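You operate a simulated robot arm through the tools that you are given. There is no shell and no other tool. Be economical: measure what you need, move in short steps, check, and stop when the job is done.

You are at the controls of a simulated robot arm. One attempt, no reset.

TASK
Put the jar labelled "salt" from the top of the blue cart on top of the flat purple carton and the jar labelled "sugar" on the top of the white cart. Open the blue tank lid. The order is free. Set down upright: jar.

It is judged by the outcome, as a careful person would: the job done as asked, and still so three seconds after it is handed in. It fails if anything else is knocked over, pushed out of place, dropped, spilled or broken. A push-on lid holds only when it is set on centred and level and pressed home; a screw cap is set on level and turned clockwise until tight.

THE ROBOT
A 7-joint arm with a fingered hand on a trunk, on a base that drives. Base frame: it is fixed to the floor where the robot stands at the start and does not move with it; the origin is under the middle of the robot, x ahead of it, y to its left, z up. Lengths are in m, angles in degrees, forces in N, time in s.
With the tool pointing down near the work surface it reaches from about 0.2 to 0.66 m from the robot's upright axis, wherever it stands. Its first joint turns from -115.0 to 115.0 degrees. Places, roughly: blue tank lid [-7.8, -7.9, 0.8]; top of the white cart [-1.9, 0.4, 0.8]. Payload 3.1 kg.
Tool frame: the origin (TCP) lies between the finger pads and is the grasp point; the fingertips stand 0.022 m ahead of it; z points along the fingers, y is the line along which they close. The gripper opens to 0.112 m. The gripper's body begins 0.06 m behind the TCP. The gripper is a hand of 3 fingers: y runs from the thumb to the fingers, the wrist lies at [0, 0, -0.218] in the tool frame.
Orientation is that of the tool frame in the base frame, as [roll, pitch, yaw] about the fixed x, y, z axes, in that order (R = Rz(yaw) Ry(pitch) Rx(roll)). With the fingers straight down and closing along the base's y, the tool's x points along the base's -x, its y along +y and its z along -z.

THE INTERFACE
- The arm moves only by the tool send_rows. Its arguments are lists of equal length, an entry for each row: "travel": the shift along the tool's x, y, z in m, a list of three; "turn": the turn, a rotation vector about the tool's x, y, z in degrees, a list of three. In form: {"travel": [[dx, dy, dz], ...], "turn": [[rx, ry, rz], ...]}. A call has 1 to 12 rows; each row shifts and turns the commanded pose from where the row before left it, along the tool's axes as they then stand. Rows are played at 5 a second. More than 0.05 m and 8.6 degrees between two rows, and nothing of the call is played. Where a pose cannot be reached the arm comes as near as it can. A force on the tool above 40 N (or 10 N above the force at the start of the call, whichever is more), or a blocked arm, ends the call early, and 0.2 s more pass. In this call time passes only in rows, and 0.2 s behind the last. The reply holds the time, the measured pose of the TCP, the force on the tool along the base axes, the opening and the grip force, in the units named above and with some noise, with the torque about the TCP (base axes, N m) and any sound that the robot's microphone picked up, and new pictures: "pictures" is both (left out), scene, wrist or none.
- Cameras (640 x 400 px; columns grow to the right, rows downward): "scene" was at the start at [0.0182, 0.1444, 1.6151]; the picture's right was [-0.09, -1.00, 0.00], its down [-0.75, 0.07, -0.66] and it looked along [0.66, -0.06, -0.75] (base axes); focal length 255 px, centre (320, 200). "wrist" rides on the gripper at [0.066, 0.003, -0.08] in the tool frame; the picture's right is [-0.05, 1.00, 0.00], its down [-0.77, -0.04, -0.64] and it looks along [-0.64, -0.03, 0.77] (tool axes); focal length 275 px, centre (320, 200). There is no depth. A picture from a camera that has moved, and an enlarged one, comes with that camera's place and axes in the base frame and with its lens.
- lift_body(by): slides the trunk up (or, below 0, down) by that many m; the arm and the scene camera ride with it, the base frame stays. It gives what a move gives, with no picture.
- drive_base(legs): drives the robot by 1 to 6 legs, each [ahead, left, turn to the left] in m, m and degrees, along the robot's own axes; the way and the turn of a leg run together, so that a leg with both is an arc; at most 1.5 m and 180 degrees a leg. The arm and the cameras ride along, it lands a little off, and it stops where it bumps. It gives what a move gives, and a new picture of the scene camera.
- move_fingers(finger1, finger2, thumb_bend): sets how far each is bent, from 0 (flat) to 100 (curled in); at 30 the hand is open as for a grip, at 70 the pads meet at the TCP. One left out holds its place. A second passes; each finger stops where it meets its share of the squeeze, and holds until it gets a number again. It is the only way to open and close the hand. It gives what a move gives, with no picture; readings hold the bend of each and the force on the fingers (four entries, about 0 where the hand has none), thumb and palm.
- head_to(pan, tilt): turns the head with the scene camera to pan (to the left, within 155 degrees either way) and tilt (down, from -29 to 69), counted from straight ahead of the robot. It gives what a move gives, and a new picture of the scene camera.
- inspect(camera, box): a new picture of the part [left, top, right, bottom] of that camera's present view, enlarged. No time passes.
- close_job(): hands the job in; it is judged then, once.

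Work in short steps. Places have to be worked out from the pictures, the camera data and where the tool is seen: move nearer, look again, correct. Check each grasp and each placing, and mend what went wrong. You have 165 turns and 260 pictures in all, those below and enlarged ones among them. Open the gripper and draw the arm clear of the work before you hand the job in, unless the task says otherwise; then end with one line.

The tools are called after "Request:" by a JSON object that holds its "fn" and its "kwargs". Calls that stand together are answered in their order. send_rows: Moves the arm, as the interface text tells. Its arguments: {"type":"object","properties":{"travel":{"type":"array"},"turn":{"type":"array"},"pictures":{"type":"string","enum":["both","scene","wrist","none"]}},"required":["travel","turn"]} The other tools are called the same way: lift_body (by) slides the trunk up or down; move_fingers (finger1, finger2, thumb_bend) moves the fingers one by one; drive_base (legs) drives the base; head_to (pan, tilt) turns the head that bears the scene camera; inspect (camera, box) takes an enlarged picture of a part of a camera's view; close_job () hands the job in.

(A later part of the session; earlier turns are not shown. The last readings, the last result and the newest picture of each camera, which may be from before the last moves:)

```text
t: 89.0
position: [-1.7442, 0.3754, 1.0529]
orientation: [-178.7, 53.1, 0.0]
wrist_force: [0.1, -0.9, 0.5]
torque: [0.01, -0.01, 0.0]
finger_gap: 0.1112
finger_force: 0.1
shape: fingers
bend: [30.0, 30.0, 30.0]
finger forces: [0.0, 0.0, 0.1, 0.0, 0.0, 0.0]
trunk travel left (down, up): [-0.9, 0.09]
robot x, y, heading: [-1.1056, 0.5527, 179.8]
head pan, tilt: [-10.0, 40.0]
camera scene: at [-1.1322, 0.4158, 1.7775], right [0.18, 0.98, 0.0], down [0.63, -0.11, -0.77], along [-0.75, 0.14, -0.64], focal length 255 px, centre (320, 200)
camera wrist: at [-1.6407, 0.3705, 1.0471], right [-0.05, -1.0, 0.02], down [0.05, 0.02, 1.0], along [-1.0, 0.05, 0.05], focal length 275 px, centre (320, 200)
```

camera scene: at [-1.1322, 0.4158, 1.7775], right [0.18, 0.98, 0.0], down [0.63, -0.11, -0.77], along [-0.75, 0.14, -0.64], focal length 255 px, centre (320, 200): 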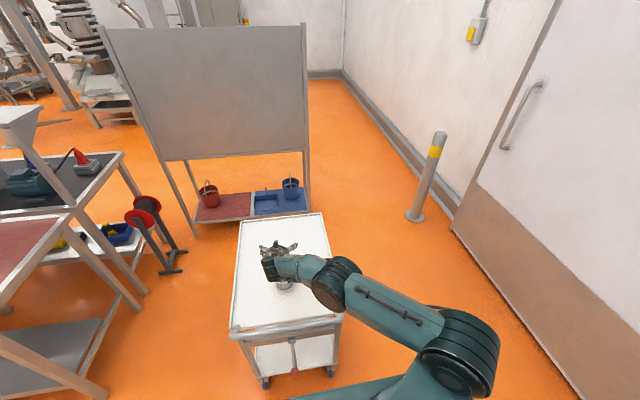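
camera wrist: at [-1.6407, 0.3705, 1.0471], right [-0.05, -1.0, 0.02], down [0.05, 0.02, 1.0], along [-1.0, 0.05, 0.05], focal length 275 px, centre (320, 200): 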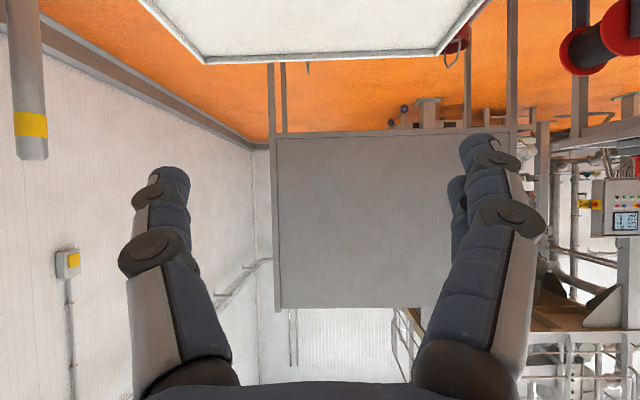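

Released. I'll back off 0.4 m, check the jar, and pan the head toward the tank direction.

Request:
{"fn": "drive_base", "kwargs": {"legs": [[-0.4, 0, 0]]}}

Request:
{"fn": "head_to", "kwargs": {"pan": 45, "tilt": 10}}

Request:
{"fn": "head_to", "kwargs": {"pan": 95, "tilt": 10}}

```text
t: 91.5
position: [-1.3427, 0.3727, 1.0522]
orientation: [-178.7, 53.2, 0.2]
wrist_force: [0.7, 1.1, -0.2]
torque: [0.01, 0.01, 0.0]
finger_gap: 0.1112
finger_force: 0.2
shape: fingers
bend: [30.0, 30.0, 30.0]
finger forces: [0.0, 0.1, 0.1, 0.1, 0.0, 0.0]
trunk travel left (down, up): [-0.9, 0.09]
robot x, y, heading: [-0.7041, 0.5567, -180.0]
head pan, tilt: [-10.0, 40.0]
camera scene: at [-0.7312, 0.4152, 1.7775], right [0.17, 0.98, 0.0], down [0.63, -0.11, -0.77], along [-0.75, 0.13, -0.64], focal length 255 px, centre (320, 200)
```

scene: 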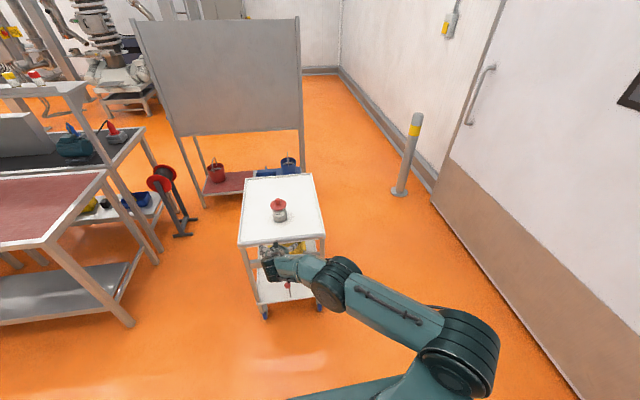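

```text
t: 92.7
position: [-1.3433, 0.3724, 1.0526]
orientation: [-178.7, 53.2, 0.2]
wrist_force: [0.0, 0.1, 0.3]
torque: [0.01, -0.03, 0.03]
finger_gap: 0.1112
finger_force: 0.1
shape: fingers
bend: [30.0, 30.0, 30.0]
finger forces: [0.1, 0.1, 0.0, 0.0, 0.0, 0.0]
trunk travel left (down, up): [-0.9, 0.09]
robot x, y, heading: [-0.7092, 0.5572, -180.1]
head pan, tilt: [45.0, 10.0]
camera scene: at [-0.7132, 0.3348, 1.8252], right [-0.71, 0.71, 0.0], down [0.12, 0.12, -0.98], along [-0.7, -0.7, -0.17], focal length 255 px, centre (320, 200)
```

scene: 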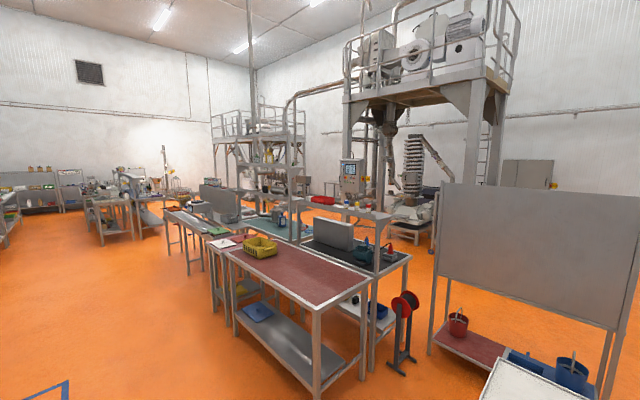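

```text
t: 93.9
position: [-1.3433, 0.3715, 1.0522]
orientation: [-178.7, 53.2, 0.2]
wrist_force: [0.2, 0.6, 0.0]
torque: [-0.01, -0.01, -0.03]
finger_gap: 0.1112
finger_force: 0.0
shape: fingers
bend: [30.0, 30.0, 30.0]
finger forces: [0.1, 0.0, 0.1, 0.0, 0.0, 0.0]
trunk travel left (down, up): [-0.9, 0.09]
robot x, y, heading: [-0.7049, 0.556, -180.0]
head pan, tilt: [95.0, 10.0]
camera scene: at [-0.6394, 0.3078, 1.8252], right [-1.0, -0.09, 0.0], down [-0.01, 0.17, -0.98], along [0.09, -0.98, -0.17], focal length 255 px, centre (320, 200)
```

scene: 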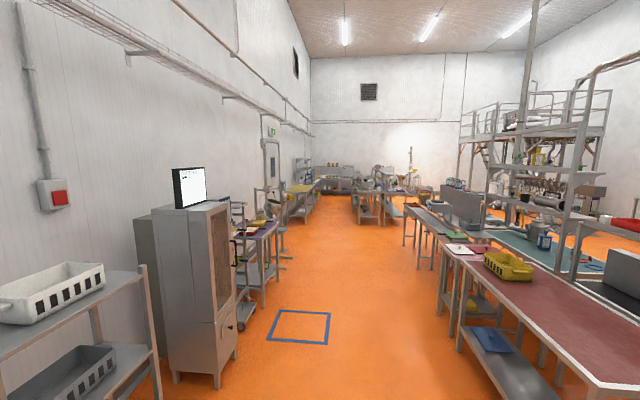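

Sugar stands on the white cart. The clear route is an aisle along −y at x≈−0.7, so I'll fold the hand down and pull it in, then turn and drive.

Request:
{"fn": "send_rows", "kwargs": {"travel": [[0, 0, 0], [0, 0, 0], [0, 0, 0], [0, 0, 0], [0, 0, 0], [0, 0, 0], [0, 0, 0], [0.045, 0, 0], [0.045, 0, 0], [0.045, 0, 0], [0.045, 0, 0], [0, 0, 0]], "turn": [[0, 7.6, 0], [0, 7.6, 0], [0, 7.6, 0], [0, 7.6, 0], [0, 7.6, 0], [0, 7.6, 0], [0, 7.6, 0], [0, 0, 0], [0, 0, 0], [0, 0, 0], [0, 0, 0], [0, 0, 0]], "pictures": "none"}}

Request:
{"fn": "drive_base", "kwargs": {"legs": [[0, 0, 90], [1.4, 0, 0], [1.4, 0, 0], [1.0, 0, 0]]}}

Request:
{"fn": "head_to", "kwargs": {"pan": 0, "tilt": 15}}

```text
t: 96.5
position: [-1.1639, 0.3693, 1.0529]
orientation: [-179.4, -0.1, -0.8]
wrist_force: [-0.4, 0.1, 0.5]
torque: [0.0, 0.0, 0.01]
finger_gap: 0.1111
finger_force: 0.1
shape: fingers
bend: [30.0, 30.0, 30.0]
finger forces: [0.0, 0.0, 0.0, 0.0, 0.0, 0.0]
trunk travel left (down, up): [-0.9, 0.09]
robot x, y, heading: [-0.7069, 0.5551, -180.1]
head pan, tilt: [95.0, 10.0]
```

```text
t: 118.5
position: [-0.5752, -3.6729, 1.0533]
orientation: [-179.1, 0.1, 88.4]
wrist_force: [-0.7, -0.4, -0.3]
torque: [-0.01, 0.01, -0.03]
finger_gap: 0.1118
finger_force: 0.1
shape: fingers
bend: [30.0, 30.0, 30.0]
finger forces: [0.0, 0.0, 0.0, 0.0, 0.0, 0.1]
trunk travel left (down, up): [-0.9, 0.09]
robot x, y, heading: [-0.7535, -3.2164, -90.9]
head pan, tilt: [95.0, 10.0]
camera scene: at [-0.5082, -3.1517, 1.8252], right [0.07, -1.0, 0.0], down [-0.17, -0.01, -0.98], along [0.98, 0.07, -0.17], focal length 255 px, centre (320, 200)
```

scene: 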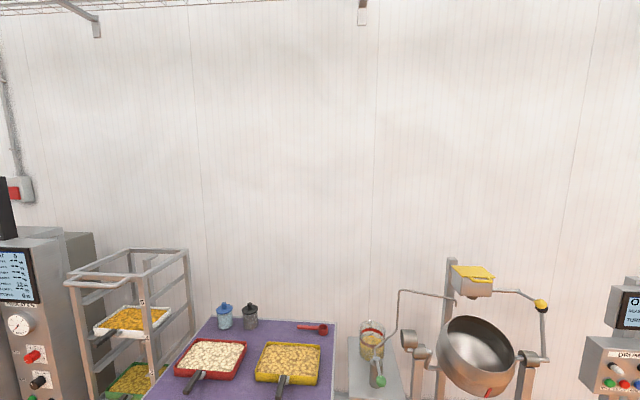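

```text
t: 120.2
position: [-0.5753, -3.6731, 1.0525]
orientation: [-179.2, 0.0, 88.3]
wrist_force: [0.0, -1.0, 0.4]
torque: [-0.01, 0.01, -0.02]
finger_gap: 0.1115
finger_force: 0.1
shape: fingers
bend: [30.0, 30.0, 30.0]
finger forces: [0.0, 0.1, 0.0, 0.1, 0.0, 0.0]
trunk travel left (down, up): [-0.9, 0.09]
robot x, y, heading: [-0.7529, -3.2156, -90.8]
head pan, tilt: [0.0, 15.0]
camera scene: at [-0.6022, -3.252, 1.8171], right [-1.0, 0.01, 0.0], down [0.0, 0.26, -0.97], along [-0.01, -0.97, -0.26], focal length 255 px, centre (320, 200)
```

scene: 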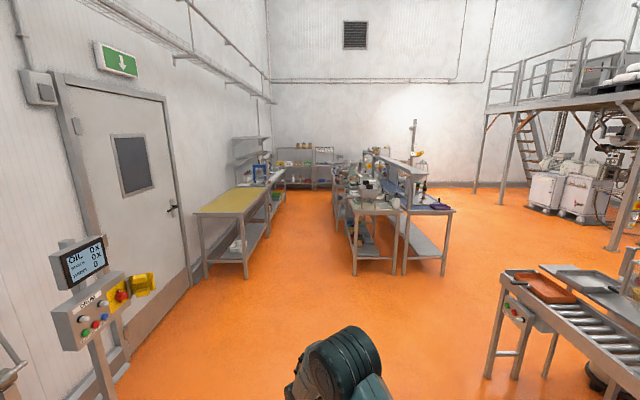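

The gap between the conveyor end (y≈−4.9) and the middle tables (y≈−6.2) leads right. I'll look toward the tank there.

Request:
{"fn": "head_to", "kwargs": {"pan": -55, "tilt": 10}}

Request:
{"fn": "inspect", "kwargs": {"camera": "scene", "box": [200, 100, 440, 250]}}

```text
t: 121.5
position: [-0.5758, -3.6738, 1.0536]
orientation: [-179.3, 0.0, 88.3]
wrist_force: [0.1, -1.1, -0.1]
torque: [0.02, 0.0, 0.04]
finger_gap: 0.1113
finger_force: 0.1
shape: fingers
bend: [30.0, 30.0, 30.0]
finger forces: [0.0, 0.0, 0.0, 0.0, 0.0, 0.0]
trunk travel left (down, up): [-0.9, 0.09]
robot x, y, heading: [-0.7555, -3.2126, -90.6]
head pan, tilt: [-55.0, 10.0]
camera scene: at [-0.6778, -3.211, 1.8252], right [-0.56, 0.83, 0.0], down [0.14, 0.1, -0.98], along [-0.81, -0.55, -0.17], focal length 255 px, centre (320, 200)
```

scene: 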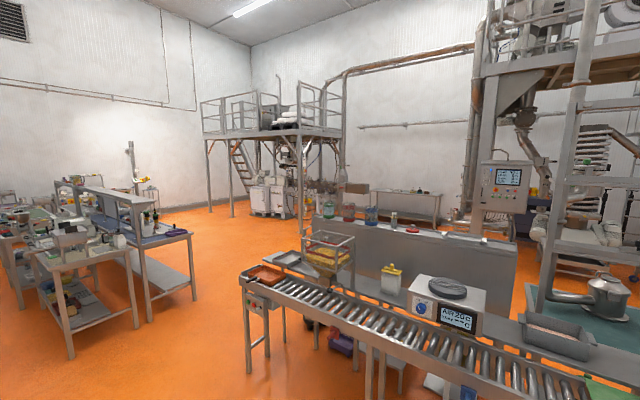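

```text
2.67 times, centred on (320, 175) of scene
camera zoom: at [-0.6778, -3.211, 1.8252], right [-0.56, 0.83, 0.0], down [0.14, 0.1, -0.98], along [-0.81, -0.55, -0.17], focal length 680 px, centre (320, 267)
```

zoom: 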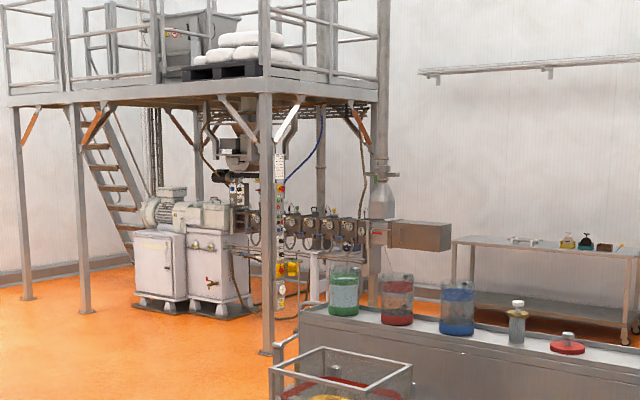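

The tank must lie past the gap to the right. I'll drive to the gap, turn to face −x, and look again.

Request:
{"fn": "drive_base", "kwargs": {"legs": [[1.2, 0, 0], [1.2, 0, 0], [0, 0, -89]]}}

Request:
{"fn": "head_to", "kwargs": {"pan": 15, "tilt": 15}}

```text
t: 137.1
position: [-1.2765, -5.7906, 1.0529]
orientation: [-179.2, -0.2, -2.8]
wrist_force: [0.3, 0.0, -1.1]
torque: [0.0, 0.01, -0.04]
finger_gap: 0.1115
finger_force: 0.1
shape: fingers
bend: [30.0, 30.0, 30.0]
finger forces: [0.0, 0.0, 0.0, 0.1, 0.0, 0.0]
trunk travel left (down, up): [-0.9, 0.09]
robot x, y, heading: [-0.8144, -5.62, 178.1]
head pan, tilt: [-55.0, 10.0]
camera scene: at [-0.8099, -5.6993, 1.8252], right [0.84, 0.55, 0.0], down [0.09, -0.15, -0.98], along [-0.54, 0.83, -0.17], focal length 255 px, centre (320, 200)
```

scene: 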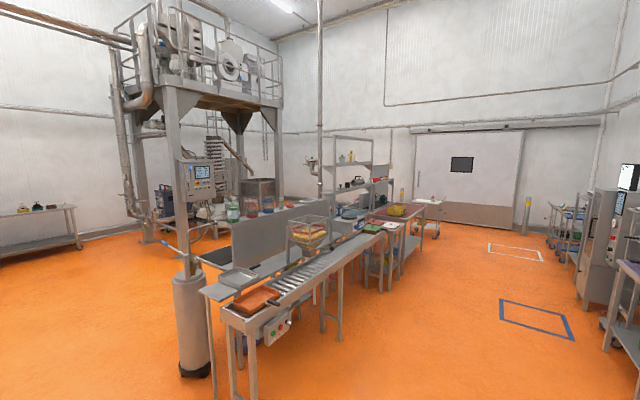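

```text
t: 138.5
position: [-1.277, -5.7902, 1.0529]
orientation: [-179.3, 0.1, -2.7]
wrist_force: [-0.1, -0.8, 0.0]
torque: [0.04, -0.01, 0.0]
finger_gap: 0.1114
finger_force: 0.0
shape: fingers
bend: [30.0, 30.0, 30.0]
finger forces: [0.1, 0.0, 0.0, 0.0, 0.0, 0.1]
trunk travel left (down, up): [-0.9, 0.09]
robot x, y, heading: [-0.8129, -5.6194, 178.1]
head pan, tilt: [15.0, 15.0]
camera scene: at [-0.8501, -5.7982, 1.8171], right [-0.23, 0.97, 0.0], down [0.25, 0.06, -0.97], along [-0.94, -0.22, -0.26], focal length 255 px, centre (320, 200)
```

scene: 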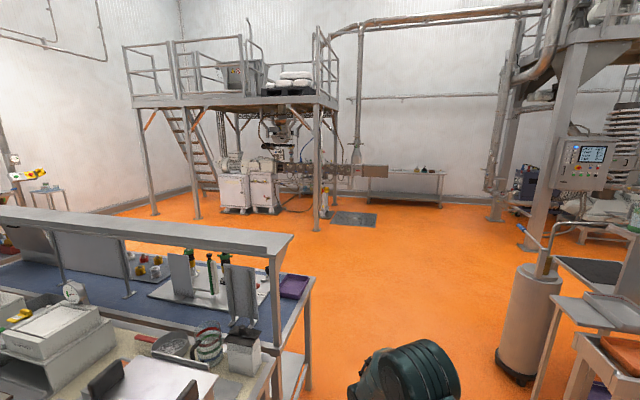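

The corridor at y≈−5.6 is clear. I'll zoom on where the tank should appear (about px 305, 169).

Request:
{"fn": "inspect", "kwargs": {"camera": "scene", "box": [200, 110, 400, 235]}}

Request:
{"fn": "drive_base", "kwargs": {"legs": [[1.2, 0, 2], [1.2, 0, 0]]}}

```text
3.20 times, centred on (300, 172) of scene
camera zoom: at [-0.8501, -5.7982, 1.8171], right [-0.23, 0.97, 0.0], down [0.25, 0.06, -0.97], along [-0.94, -0.22, -0.26], focal length 816 px, centre (384, 288)
```

zoom: 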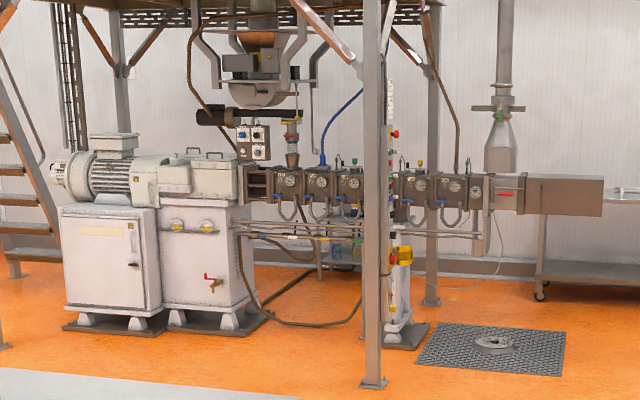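

```text
t: 150.3
position: [-3.6917, -5.7664, 1.0533]
orientation: [-179.3, 0.1, -1.7]
wrist_force: [-0.5, 1.0, 0.7]
torque: [0.0, 0.03, -0.02]
finger_gap: 0.1115
finger_force: 0.0
shape: fingers
bend: [30.0, 30.0, 30.0]
finger forces: [0.1, 0.0, 0.0, 0.0, 0.1, 0.1]
trunk travel left (down, up): [-0.9, 0.09]
robot x, y, heading: [-3.2365, -5.5891, 179.2]
head pan, tilt: [15.0, 15.0]
camera scene: at [-3.2661, -5.7664, 1.8171], right [-0.24, 0.97, 0.0], down [0.25, 0.06, -0.97], along [-0.94, -0.24, -0.26], focal length 255 px, centre (320, 200)
```

scene: 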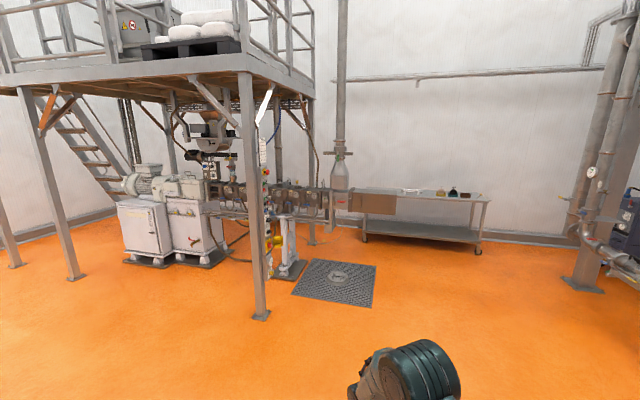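

I'm through the corridor. The tank should be near px (270, 186); I'll zoom there.

Request:
{"fn": "inspect", "kwargs": {"camera": "scene", "box": [190, 130, 350, 290]}}

Request:
{"fn": "inspect", "kwargs": {"camera": "scene", "box": [230, 160, 310, 230]}}

```text
2.50 times, centred on (270, 210) of scene
camera zoom: at [-3.2661, -5.7664, 1.8171], right [-0.24, 0.97, 0.0], down [0.25, 0.06, -0.97], along [-0.94, -0.24, -0.26], focal length 638 px, centre (445, 175)
```

zoom: 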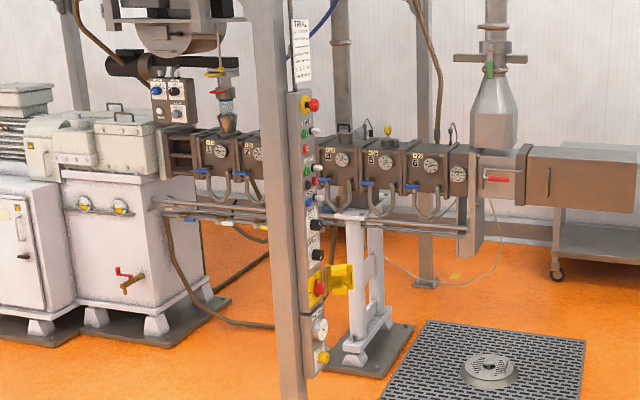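

```text
5.71 times, centred on (270, 195) of scene
camera zoom: at [-3.2661, -5.7664, 1.8171], right [-0.24, 0.97, 0.0], down [0.25, 0.06, -0.97], along [-0.94, -0.24, -0.26], focal length 1458 px, centre (606, 229)
```

zoom: 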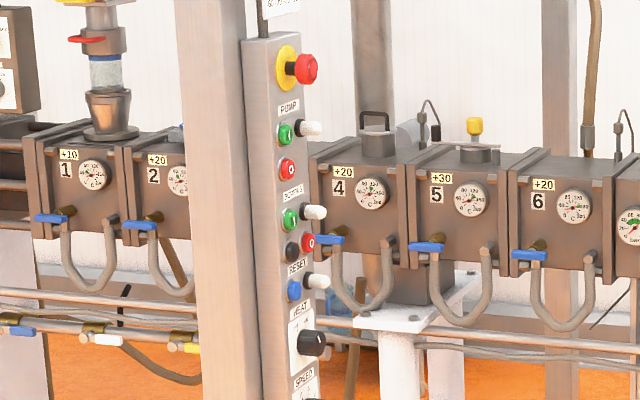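

The zoom shows something blue low behind the extruder, which lies along y at x≈−6.1 and ends near y≈−5.6. The tank is behind it, so I'll drive around the extruder's end and look again.

Request:
{"fn": "drive_base", "kwargs": {"legs": [[1.2, -0.65, 0.5], [1.2, 0, 0]]}}

Request:
{"fn": "head_to", "kwargs": {"pan": 30, "tilt": 22}}

```text
t: 162.8
position: [-6.0847, -5.1736, 1.0529]
orientation: [-179.2, 0.0, 0.1]
wrist_force: [-0.6, 0.0, -0.9]
torque: [-0.01, -0.01, 0.01]
finger_gap: 0.1116
finger_force: 0.0
shape: fingers
bend: [30.0, 30.0, 30.0]
finger forces: [0.0, 0.1, 0.0, 0.0, 0.1, 0.0]
trunk travel left (down, up): [-0.9, 0.09]
robot x, y, heading: [-5.6303, -4.9796, -179.3]
head pan, tilt: [15.0, 15.0]
camera scene: at [-5.66, -5.1595, 1.8171], right [-0.27, 0.96, 0.0], down [0.25, 0.07, -0.97], along [-0.93, -0.27, -0.26], focal length 255 px, centre (320, 200)
```

scene: 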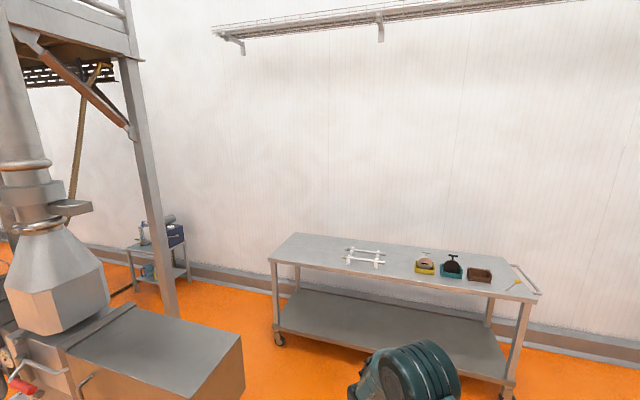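

```text
t: 163.6
position: [-6.0854, -5.1722, 1.0531]
orientation: [-179.2, 0.1, 0.2]
wrist_force: [0.0, -0.7, -0.1]
torque: [0.02, -0.02, -0.03]
finger_gap: 0.1113
finger_force: 0.0
shape: fingers
bend: [30.0, 30.0, 30.0]
finger forces: [0.0, 0.1, 0.0, 0.1, 0.0, 0.0]
trunk travel left (down, up): [-0.9, 0.09]
robot x, y, heading: [-5.631, -4.9774, -178.8]
head pan, tilt: [30.0, 22.0]
camera scene: at [-5.65, -5.1815, 1.8057], right [-0.51, 0.86, 0.0], down [0.32, 0.19, -0.93], along [-0.8, -0.48, -0.37], focal length 255 px, centre (320, 200)
```

scene: 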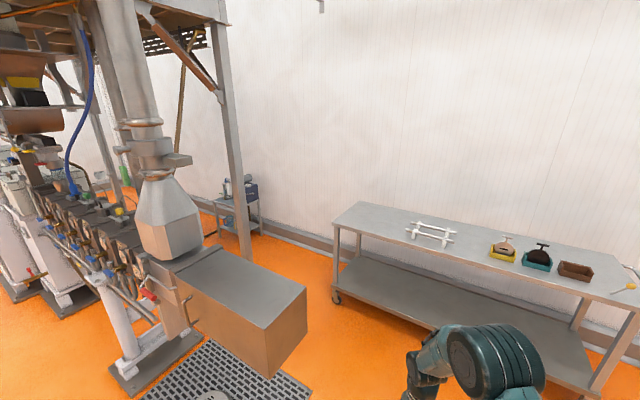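

A small table with a blue unit stands by the wall at about the stated location. I'll zoom on it.

Request:
{"fn": "inspect", "kwargs": {"camera": "scene", "box": [195, 160, 275, 240]}}

Request:
{"fn": "inspect", "kwargs": {"camera": "scene", "box": [130, 130, 350, 330]}}

```text
5.00 times, centred on (235, 200) of scene
camera zoom: at [-5.65, -5.1815, 1.8057], right [-0.51, 0.86, 0.0], down [0.32, 0.19, -0.93], along [-0.8, -0.48, -0.37], focal length 1276 px, centre (745, 200)
```

zoom: 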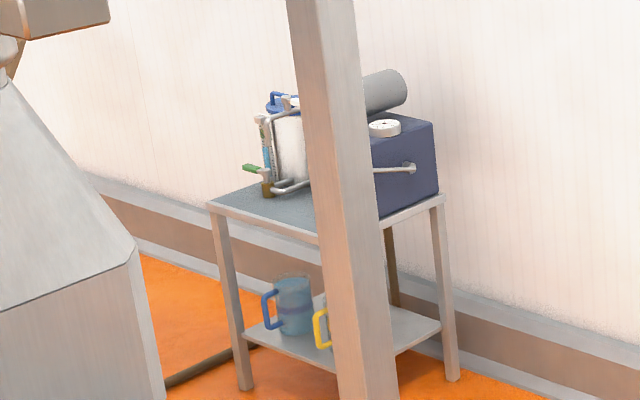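

```text
2.00 times, centred on (240, 230) of scene
camera zoom: at [-5.65, -5.1815, 1.8057], right [-0.51, 0.86, 0.0], down [0.32, 0.19, -0.93], along [-0.8, -0.48, -0.37], focal length 510 px, centre (480, 140)
```

zoom: 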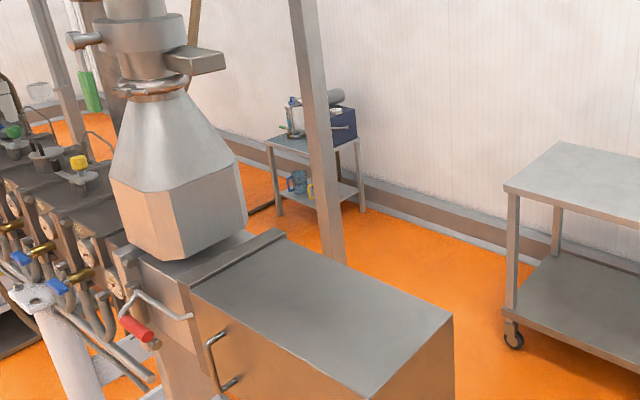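

The tank with a blue clamped lid stands on a small table around (−7.8, −7.9), partly hidden by a post near (−7.05, −6.87). I need my own footprint to judge gaps, so I'll look down at my base.

Request:
{"fn": "head_to", "kwargs": {"pan": -60, "tilt": 69}}

Request:
{"fn": "head_to", "kwargs": {"pan": 60, "tilt": 69}}

```text
t: 165.2
position: [-6.0858, -5.1739, 1.0532]
orientation: [-179.2, 0.0, 0.2]
wrist_force: [0.0, 0.1, -0.1]
torque: [-0.02, -0.01, -0.01]
finger_gap: 0.1112
finger_force: 0.2
shape: fingers
bend: [30.0, 30.0, 30.0]
finger forces: [0.1, 0.1, 0.0, 0.0, 0.0, 0.0]
trunk travel left (down, up): [-0.9, 0.09]
robot x, y, heading: [-5.6323, -4.9786, -179.1]
head pan, tilt: [-60.0, 68.8]
camera scene: at [-5.5991, -5.0859, 1.7415], right [0.86, 0.51, 0.0], down [0.48, -0.8, -0.36], along [-0.19, 0.31, -0.93], focal length 255 px, centre (320, 200)
```

scene: 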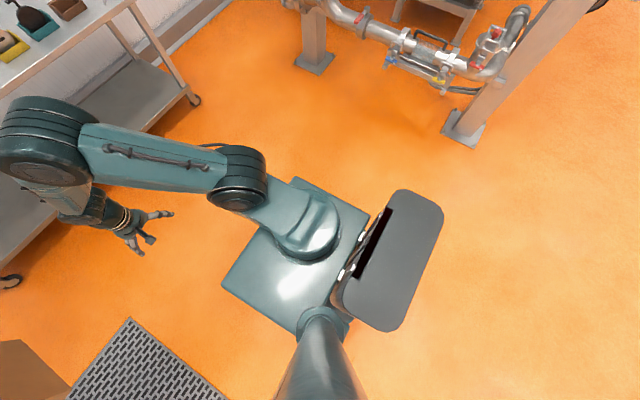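

```text
t: 167.2
position: [-6.0854, -5.1738, 1.0534]
orientation: [-179.2, 0.0, 0.0]
wrist_force: [-0.3, -0.4, 0.6]
torque: [0.01, 0.03, 0.0]
finger_gap: 0.1114
finger_force: 0.1
shape: fingers
bend: [30.0, 30.0, 30.0]
finger forces: [0.1, 0.0, 0.1, 0.0, 0.0, 0.0]
trunk travel left (down, up): [-0.9, 0.09]
robot x, y, heading: [-5.6329, -4.9788, -179.0]
head pan, tilt: [60.0, 68.8]
camera scene: at [-5.5975, -5.1827, 1.7414], right [-0.87, 0.49, 0.0], down [0.45, 0.81, -0.36], along [-0.18, -0.32, -0.93], focal length 255 px, centre (320, 200)
```

scene: 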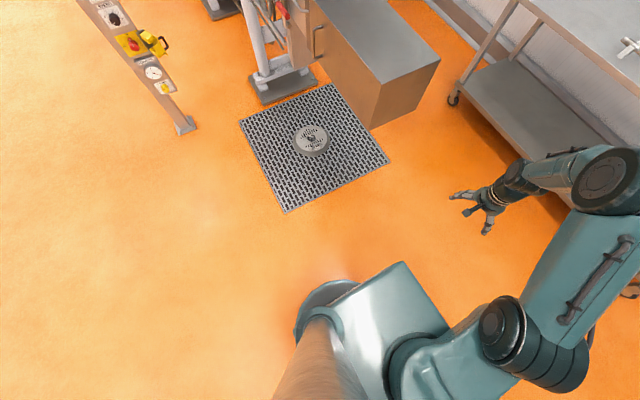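

The trunk plate is about 0.45 m wide, so the lane between the rear table's castor (−7.40, −6.03) and the post should be passable diagonally. I'll drive to (−6.8, −5.0), turn toward −118°, and take a fresh look.

Request:
{"fn": "drive_base", "kwargs": {"legs": [[1.15, 0, 0], [0, 0, 60]]}}

Request:
{"fn": "head_to", "kwargs": {"pan": 0, "tilt": 35}}

```text
t: 175.7
position: [-6.8293, -5.4923, 1.0527]
orientation: [-179.2, 0.0, 60.9]
wrist_force: [-0.3, 0.7, -0.3]
torque: [0.02, -0.01, 0.0]
finger_gap: 0.1115
finger_force: 0.0
shape: fingers
bend: [30.0, 30.0, 30.0]
finger forces: [0.0, 0.1, 0.1, 0.0, 0.0, 0.1]
trunk travel left (down, up): [-0.9, 0.09]
robot x, y, heading: [-6.7796, -5.0011, -118.3]
head pan, tilt: [60.0, 68.8]
camera scene: at [-6.5848, -5.0719, 1.7414], right [-0.85, -0.53, 0.0], down [-0.49, 0.79, -0.36], along [0.19, -0.31, -0.93], focal length 255 px, centre (320, 200)
```

scene: 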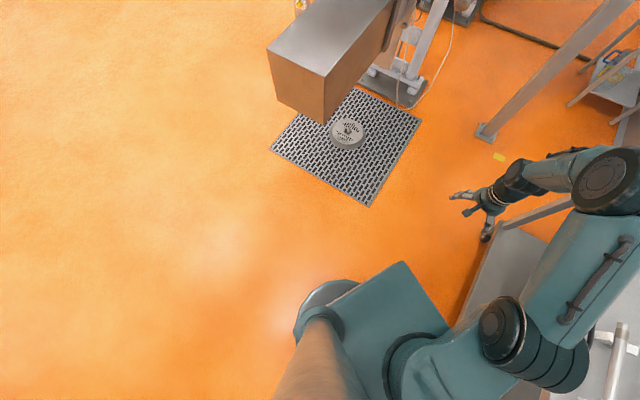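

```text
t: 177.0
position: [-6.8304, -5.4928, 1.0535]
orientation: [-179.2, 0.0, 60.9]
wrist_force: [-0.4, 0.1, 0.0]
torque: [0.01, 0.01, -0.03]
finger_gap: 0.1114
finger_force: 0.0
shape: fingers
bend: [30.0, 30.0, 30.0]
finger forces: [0.1, 0.1, 0.0, 0.0, 0.1, 0.1]
trunk travel left (down, up): [-0.9, 0.09]
robot x, y, heading: [-6.7786, -5.0018, -118.3]
head pan, tilt: [0.0, 35.0]
camera scene: at [-6.6557, -5.102, 1.7851], right [-0.88, 0.47, 0.0], down [0.27, 0.51, -0.82], along [-0.39, -0.72, -0.57], focal length 255 px, centre (320, 200)
```

scene: 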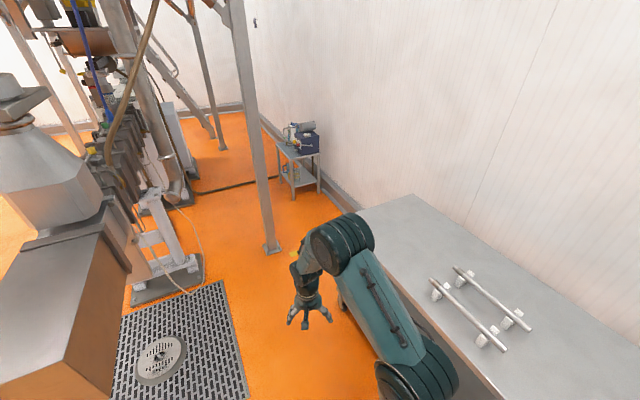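

The post base is confirmed at (−7.09, −6.87) and the small table spans about x −7.97..−7.6, y −7.96..−7.56. I'll thread between the rear table corner and the post in short legs.

Request:
{"fn": "drive_base", "kwargs": {"legs": [[0.825, 0.365, 0], [0, 0, -21.7]]}}

Request:
{"fn": "head_to", "kwargs": {"pan": 35, "tilt": 50}}

```text
t: 183.0
position: [-7.0876, -6.3423, 1.0538]
orientation: [-179.1, 0.0, 38.5]
wrist_force: [0.4, -0.1, -0.1]
torque: [-0.03, 0.01, 0.01]
finger_gap: 0.1112
finger_force: 0.1
shape: fingers
bend: [30.0, 30.0, 30.0]
finger forces: [0.0, 0.1, 0.1, 0.0, 0.0, 0.1]
trunk travel left (down, up): [-0.9, 0.09]
robot x, y, heading: [-6.8514, -5.9082, -140.7]
head pan, tilt: [0.0, 35.0]
camera scene: at [-6.777, -6.0474, 1.7851], right [-0.63, 0.77, 0.0], down [0.44, 0.36, -0.82], along [-0.63, -0.52, -0.57], focal length 255 px, centre (320, 200)
```

scene: 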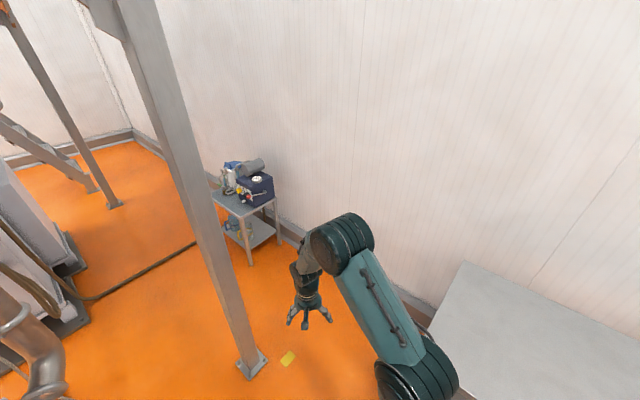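

```text
t: 184.0
position: [-7.0863, -6.3419, 1.0525]
orientation: [-179.3, -0.1, 38.6]
wrist_force: [0.0, 0.2, 0.2]
torque: [0.01, -0.01, 0.01]
finger_gap: 0.1113
finger_force: 0.0
shape: fingers
bend: [30.0, 30.0, 30.0]
finger forces: [0.0, 0.0, 0.0, 0.0, 0.0, 0.0]
trunk travel left (down, up): [-0.9, 0.09]
robot x, y, heading: [-6.8558, -5.9106, -140.8]
head pan, tilt: [35.0, 50.0]
camera scene: at [-6.7298, -6.0656, 1.7634], right [-0.96, 0.27, 0.0], down [0.21, 0.74, -0.64], along [-0.17, -0.62, -0.77], focal length 255 px, centre (320, 200)
```

scene: 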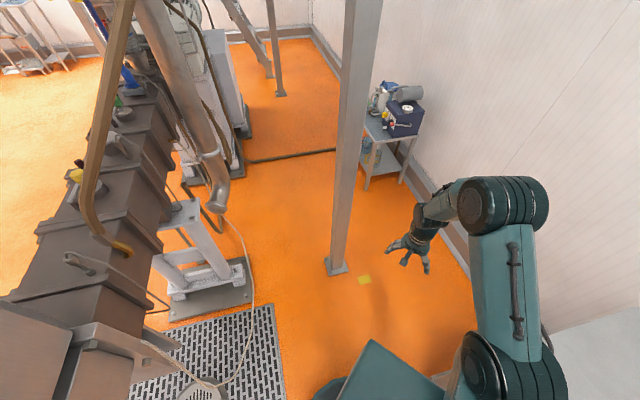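

Clearances look sufficient: post (−7.06, −6.82), wall x≈−8.04. I'll drive through the gap in two legs.

Request:
{"fn": "drive_base", "kwargs": {"legs": [[0.656, 0.123, 0], [0.37, 0.06, 0]]}}

```text
t: 186.4
position: [-7.3308, -6.6154, 1.0546]
orientation: [-179.5, 0.2, 35.8]
wrist_force: [-0.4, 0.4, -0.4]
torque: [-0.03, 0.0, -0.05]
finger_gap: 0.1113
finger_force: 0.0
shape: fingers
bend: [30.0, 30.0, 30.0]
finger forces: [0.1, 0.0, 0.1, 0.0, 0.0, 0.1]
trunk travel left (down, up): [-0.9, 0.09]
robot x, y, heading: [-7.0742, -6.1982, -143.2]
head pan, tilt: [35.0, 50.0]
stopped in leg 1: the robot was blocked; the commanded pose is now the measured one
camera scene: at [-6.9613, -6.3523, 1.7642], right [-0.95, 0.31, 0.0], down [0.24, 0.72, -0.65], along [-0.2, -0.61, -0.76], focal length 255 px, centre (320, 200)
```

scene: 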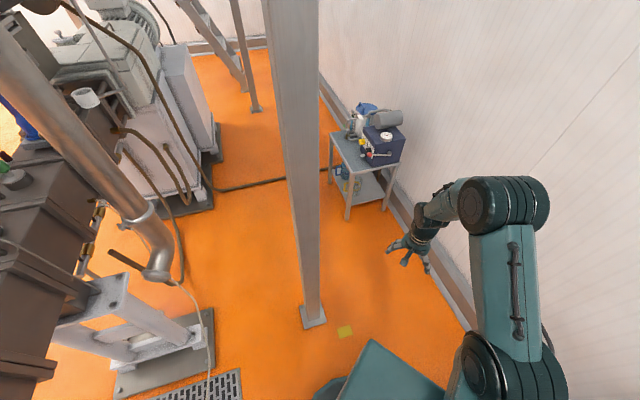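

Blocked early, probably against the rear table's corner on my right. I'll look to the right and down.

Request:
{"fn": "head_to", "kwargs": {"pan": -45, "tilt": 60}}

Request:
{"fn": "head_to", "kwargs": {"pan": 70, "tilt": 69}}

```text
t: 187.9
position: [-7.3324, -6.6201, 1.0548]
orientation: [-179.2, -0.1, 35.8]
wrist_force: [0.0, -0.2, 0.3]
torque: [-0.02, 0.02, -0.01]
finger_gap: 0.1111
finger_force: 0.0
shape: fingers
bend: [30.0, 30.0, 30.0]
finger forces: [0.0, 0.0, 0.1, 0.1, 0.1, 0.0]
trunk travel left (down, up): [-0.9, 0.09]
robot x, y, heading: [-7.0778, -6.2009, -143.5]
head pan, tilt: [-45.0, 60.0]
camera scene: at [-7.0037, -6.2782, 1.7508], right [0.14, 0.99, 0.0], down [0.86, -0.12, -0.5], along [-0.49, 0.07, -0.87], focal length 255 px, centre (320, 200)
```

scene: 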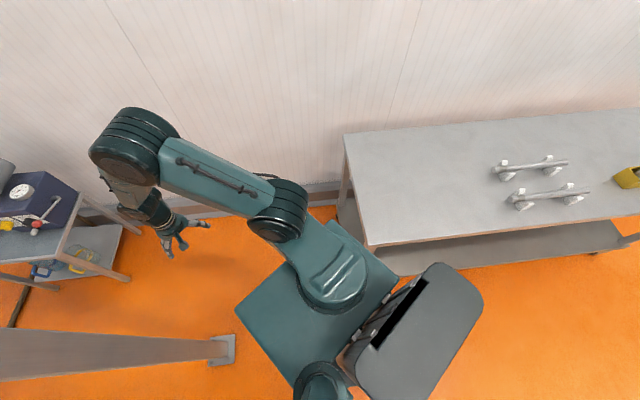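

```text
t: 189.9
position: [-7.3341, -6.6216, 1.0524]
orientation: [-179.2, 0.0, 35.8]
wrist_force: [0.0, 0.7, 0.3]
torque: [0.03, 0.04, -0.01]
finger_gap: 0.1112
finger_force: 0.1
shape: fingers
bend: [30.0, 30.0, 30.0]
finger forces: [0.1, 0.1, 0.0, 0.0, 0.1, 0.0]
trunk travel left (down, up): [-0.9, 0.09]
robot x, y, heading: [-7.0755, -6.199, -143.2]
head pan, tilt: [70.0, 68.8]
camera scene: at [-6.9218, -6.3419, 1.7414], right [-0.96, -0.29, 0.0], down [-0.27, 0.89, -0.36], along [0.1, -0.35, -0.93], focal length 255 px, centre (320, 200)
```

scene: 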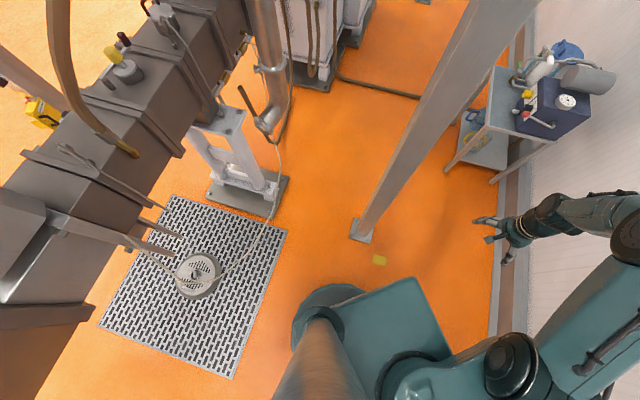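

The base (half-width ≈0.26) touched the rear table's corner at about (−7.30, −6.04); nothing there seems displaced. I'll retract the arm and shift left to the gap's centre line, then turn to −163° and pass perpendicular to the gap.

Request:
{"fn": "send_rows", "kwargs": {"travel": [[0.04, 0, 0], [0.04, 0, 0], [0.04, 0, 0], [0.03, 0, 0], [0, 0, 0]], "turn": [[0, 0, 0], [0, 0, 0], [0, 0, 0], [0, 0, 0], [0, 0, 0]], "pictures": "none"}}

Request:
{"fn": "drive_base", "kwargs": {"legs": [[0.02, 0.195, 0], [0, 0, -20]]}}

Request:
{"fn": "head_to", "kwargs": {"pan": -45, "tilt": 60}}

```text
t: 191.1
position: [-7.2106, -6.5343, 1.0525]
orientation: [-179.1, -0.1, 35.7]
wrist_force: [0.6, -0.6, 0.3]
torque: [0.02, 0.0, -0.02]
finger_gap: 0.1111
finger_force: 0.2
shape: fingers
bend: [30.0, 30.0, 30.0]
finger forces: [0.0, 0.2, 0.1, 0.0, 0.0, 0.0]
trunk travel left (down, up): [-0.9, 0.09]
robot x, y, heading: [-7.0776, -6.1982, -143.5]
head pan, tilt: [70.0, 68.8]
```

```text
t: 193.7
position: [-7.2175, -6.636, 1.0522]
orientation: [-179.2, 0.0, 15.6]
wrist_force: [0.0, 1.0, 0.0]
torque: [-0.05, 0.01, 0.0]
finger_gap: 0.1113
finger_force: 0.0
shape: fingers
bend: [30.0, 30.0, 30.0]
finger forces: [0.0, 0.0, 0.0, 0.1, 0.1, 0.0]
trunk travel left (down, up): [-0.9, 0.09]
robot x, y, heading: [-6.9773, -6.3675, -163.5]
head pan, tilt: [70.0, 68.8]
camera scene: at [-6.8794, -6.5553, 1.7414], right [-1.0, 0.06, 0.0], down [0.06, 0.93, -0.36], along [-0.02, -0.36, -0.93], focal length 255 px, centre (320, 200)
```

scene: 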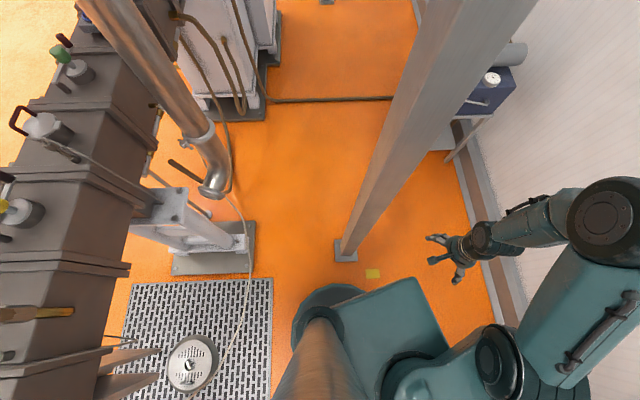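

```text
t: 195.7
position: [-7.2175, -6.6366, 1.0523]
orientation: [-179.2, -0.1, 15.5]
wrist_force: [0.6, 0.3, -0.4]
torque: [-0.02, 0.04, 0.0]
finger_gap: 0.1113
finger_force: 0.0
shape: fingers
bend: [30.0, 30.0, 30.0]
finger forces: [0.1, 0.0, 0.0, 0.1, 0.0, 0.0]
trunk travel left (down, up): [-0.9, 0.09]
robot x, y, heading: [-6.9749, -6.3707, -163.6]
head pan, tilt: [-45.0, 60.0]
camera scene: at [-6.9347, -6.4677, 1.7508], right [0.48, 0.88, 0.0], down [0.76, -0.41, -0.5], along [-0.44, 0.24, -0.87], focal length 255 px, centre (320, 200)
```

scene: 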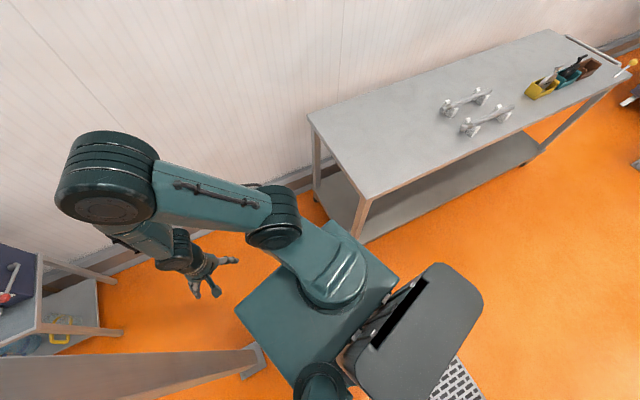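

Aligned with the gap. I'll drive forward 0.42 m.

Request:
{"fn": "drive_base", "kwargs": {"legs": [[0.42, 0, 0]]}}

```text
t: 198.2
position: [-7.62, -6.7574, 1.0539]
orientation: [-179.3, -0.1, 15.9]
wrist_force: [-0.6, -0.7, 0.3]
torque: [-0.01, -0.01, 0.01]
finger_gap: 0.1113
finger_force: 0.0
shape: fingers
bend: [30.0, 30.0, 30.0]
finger forces: [0.0, 0.0, 0.0, 0.1, 0.1, 0.1]
trunk travel left (down, up): [-0.9, 0.09]
robot x, y, heading: [-7.3803, -6.4878, -163.5]
head pan, tilt: [-45.0, 60.0]
camera scene: at [-7.3366, -6.5873, 1.7508], right [0.47, 0.88, 0.0], down [0.76, -0.41, -0.5], along [-0.44, 0.24, -0.87], focal length 255 px, centre (320, 200)
```

scene: 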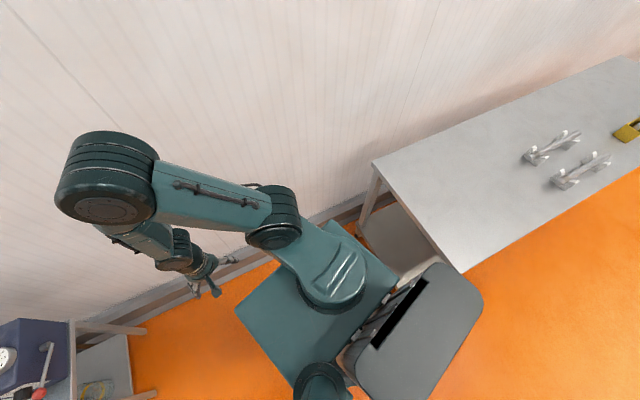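

Through the gap. I'll inch forward while turning left in stages so the arm stays off the wall and the base stays off the post.

Request:
{"fn": "drive_base", "kwargs": {"legs": [[0.06, 0, 0], [0, 0, 30], [0.05, -0.035, 0], [0, 0, 45]]}}

Request:
{"fn": "head_to", "kwargs": {"pan": 0, "tilt": 45}}

```text
t: 203.3
position: [-7.2938, -6.8147, 1.0531]
orientation: [-179.3, -0.2, 91.4]
wrist_force: [-0.6, -0.5, 0.8]
torque: [-0.04, -0.03, -0.06]
finger_gap: 0.1114
finger_force: 0.2
shape: fingers
bend: [30.0, 30.0, 30.0]
finger forces: [0.0, 0.1, 0.0, 0.1, 0.1, 0.0]
trunk travel left (down, up): [-0.9, 0.09]
robot x, y, heading: [-7.4924, -6.5175, -87.6]
head pan, tilt: [-45.0, 60.0]
camera scene: at [-7.3892, -6.5015, 1.7508], right [-0.73, 0.68, 0.0], down [0.59, 0.64, -0.5], along [-0.34, -0.37, -0.87], focal length 255 px, centre (320, 200)
```

scene: 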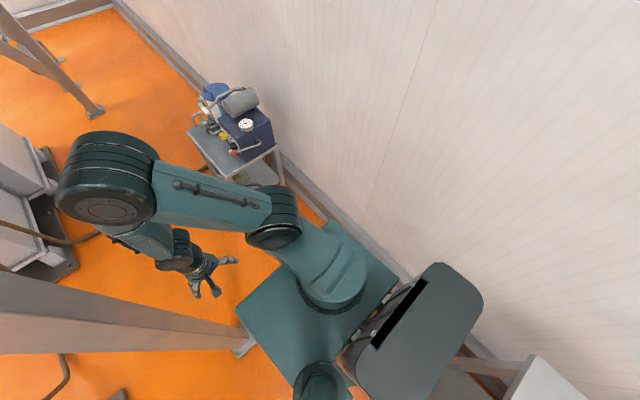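

```text
t: 204.5
position: [-7.2935, -6.8163, 1.052]
orientation: [-179.2, -0.1, 91.4]
wrist_force: [-0.2, 0.2, -0.4]
torque: [0.0, 0.0, 0.05]
finger_gap: 0.1115
finger_force: 0.0
shape: fingers
bend: [30.0, 30.0, 30.0]
finger forces: [0.1, 0.0, 0.1, 0.0, 0.0, 0.0]
trunk travel left (down, up): [-0.9, 0.09]
robot x, y, heading: [-7.4955, -6.5171, -87.7]
head pan, tilt: [0.0, 45.0]
camera scene: at [-7.3409, -6.5337, 1.7703], right [-1.0, -0.04, 0.0], down [-0.03, 0.71, -0.71], along [0.03, -0.71, -0.71], focal length 255 px, centre (320, 200)
```

scene: 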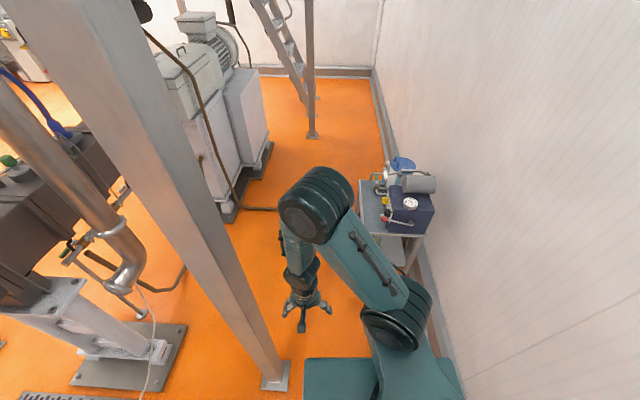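

Good position. I'll zoom on the tank to understand the lid.

Request:
{"fn": "inspect", "kwargs": {"camera": "scene", "box": [350, 140, 450, 250]}}

Request:
{"fn": "drive_base", "kwargs": {"legs": [[0.4, 0.06, 0]]}}

```text
3.64 times, centred on (400, 195) of scene
camera zoom: at [-7.3409, -6.5337, 1.7703], right [-1.0, -0.04, 0.0], down [-0.03, 0.71, -0.71], along [0.03, -0.71, -0.71], focal length 928 px, centre (29, 218)
```

zoom: 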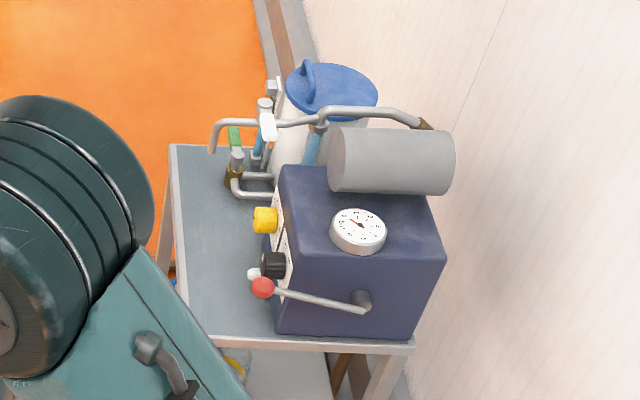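

```text
t: 207.0
position: [-7.2208, -7.2235, 1.052]
orientation: [-179.2, 0.0, 91.2]
wrist_force: [0.8, 0.6, -0.1]
torque: [-0.01, -0.01, 0.01]
finger_gap: 0.1113
finger_force: 0.1
shape: fingers
bend: [30.0, 30.0, 30.0]
finger forces: [0.0, 0.0, 0.0, 0.0, 0.1, 0.0]
trunk travel left (down, up): [-0.9, 0.09]
robot x, y, heading: [-7.4221, -6.9221, -87.8]
head pan, tilt: [0.0, 45.0]
camera scene: at [-7.2663, -6.9407, 1.7703], right [-1.0, -0.03, 0.0], down [-0.02, 0.71, -0.71], along [0.02, -0.71, -0.71], focal length 255 px, centre (320, 200)
```

scene: 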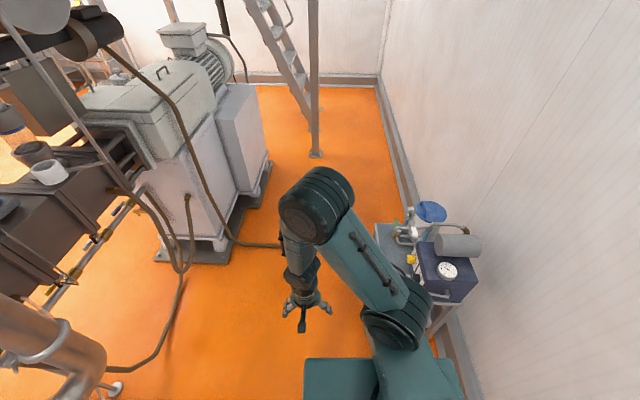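

The lid, blue with a loop handle on its near side, is at about (−7.80, −7.84, 0.80), and the wall side is presumably the hinge. I'll snake between the post and the small table's corner at heading −55° toward a standing place east of the tank.

Request:
{"fn": "drive_base", "kwargs": {"legs": [[0, -0.1, 0], [0, 0, 33], [0.68, 0, 0]]}}

Request:
{"fn": "head_to", "kwargs": {"pan": -70, "tilt": 45}}

```text
t: 213.1
position: [-6.7968, -7.6289, 1.0551]
orientation: [-179.2, 0.1, 124.3]
wrist_force: [0.1, 0.4, 0.9]
torque: [0.0, -0.03, -0.01]
finger_gap: 0.1114
finger_force: 0.0
shape: fingers
bend: [30.0, 30.0, 30.0]
finger forces: [0.0, 0.1, 0.1, 0.0, 0.0, 0.1]
trunk travel left (down, up): [-0.9, 0.09]
robot x, y, heading: [-7.1254, -7.4896, -54.7]
head pan, tilt: [0.0, 45.0]
camera scene: at [-6.9904, -7.4186, 1.7703], right [-0.82, -0.58, 0.0], down [-0.41, 0.58, -0.71], along [0.41, -0.58, -0.71], focal length 255 px, centre (320, 200)
```

scene: 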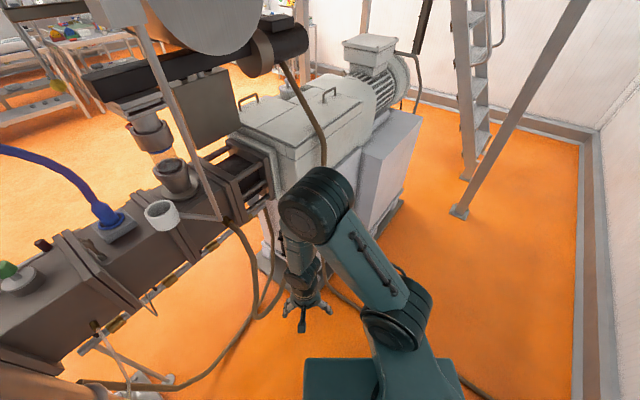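

```text
t: 214.5
position: [-6.797, -7.6292, 1.0524]
orientation: [-179.2, -0.2, 124.3]
wrist_force: [-0.4, 0.6, -0.1]
torque: [0.0, -0.01, 0.03]
finger_gap: 0.1112
finger_force: 0.1
shape: fingers
bend: [30.0, 30.0, 30.0]
finger forces: [0.0, 0.0, 0.0, 0.0, 0.0, 0.0]
trunk travel left (down, up): [-0.9, 0.09]
robot x, y, heading: [-7.1318, -7.486, -54.7]
head pan, tilt: [-70.0, 45.0]
camera scene: at [-7.0836, -7.419, 1.7703], right [-0.82, 0.57, 0.0], down [0.4, 0.58, -0.71], along [-0.4, -0.58, -0.71], focal length 255 px, centre (320, 200)
```

scene: 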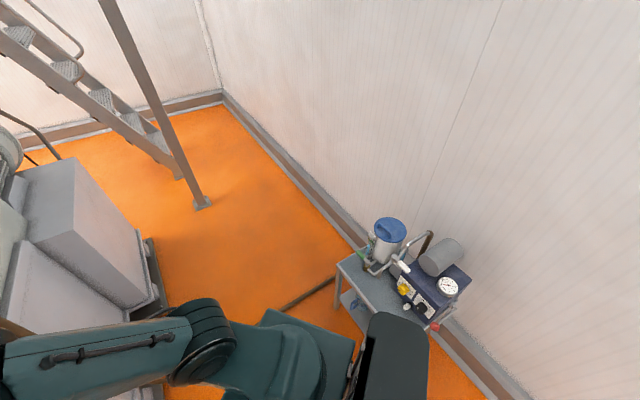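

I'm on the open east side of the small table. I'll inch away from its corner, turn right to face the wall (−x), and look.

Request:
{"fn": "drive_base", "kwargs": {"legs": [[0.12, -0.02, 0], [0, 0, -60], [0, 0, -65]]}}

Request:
{"fn": "head_to", "kwargs": {"pan": 10, "tilt": 48}}

```text
t: 221.3
position: [-7.3857, -7.7799, 1.0529]
orientation: [-179.3, -0.1, -1.9]
wrist_force: [0.1, -0.8, -0.1]
torque: [0.01, -0.01, -0.05]
finger_gap: 0.1114
finger_force: 0.1
shape: fingers
bend: [30.0, 30.0, 30.0]
finger forces: [0.1, 0.0, 0.0, 0.1, 0.1, 0.1]
trunk travel left (down, up): [-0.9, 0.09]
robot x, y, heading: [-7.0766, -7.5986, 179.2]
head pan, tilt: [-70.0, 45.0]
camera scene: at [-7.0447, -7.6759, 1.7703], right [0.95, 0.33, 0.0], down [0.23, -0.67, -0.71], along [-0.23, 0.67, -0.71], focal length 255 px, centre (320, 200)
```

scene: 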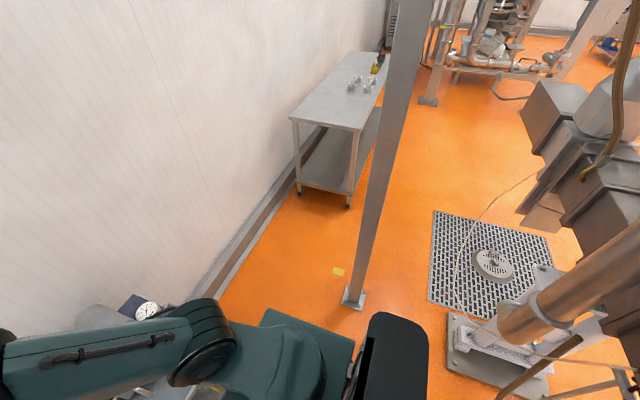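

```text
t: 222.8
position: [-7.3859, -7.78, 1.0529]
orientation: [-179.3, -0.1, -1.9]
wrist_force: [0.1, 0.5, 0.5]
torque: [-0.01, 0.02, 0.01]
finger_gap: 0.1111
finger_force: 0.0
shape: fingers
bend: [30.0, 30.0, 30.0]
finger forces: [0.0, 0.1, 0.1, 0.0, 0.0, 0.0]
trunk travel left (down, up): [-0.9, 0.09]
robot x, y, heading: [-7.0756, -7.5991, 179.0]
head pan, tilt: [10.0, 48.0]
camera scene: at [-7.0961, -7.765, 1.7661], right [-0.16, 0.99, 0.0], down [0.73, 0.12, -0.67], along [-0.66, -0.1, -0.74], focal length 255 px, centre (320, 200)
```

scene: 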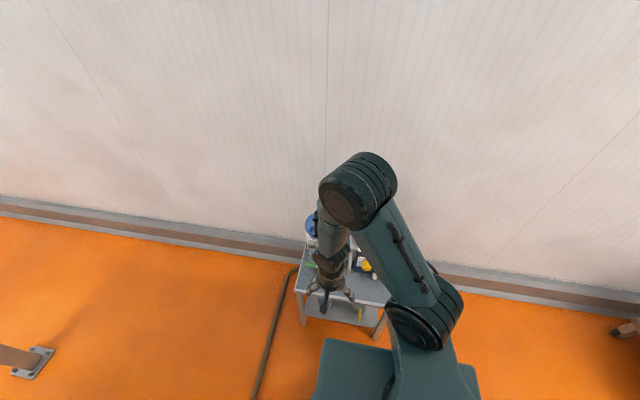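

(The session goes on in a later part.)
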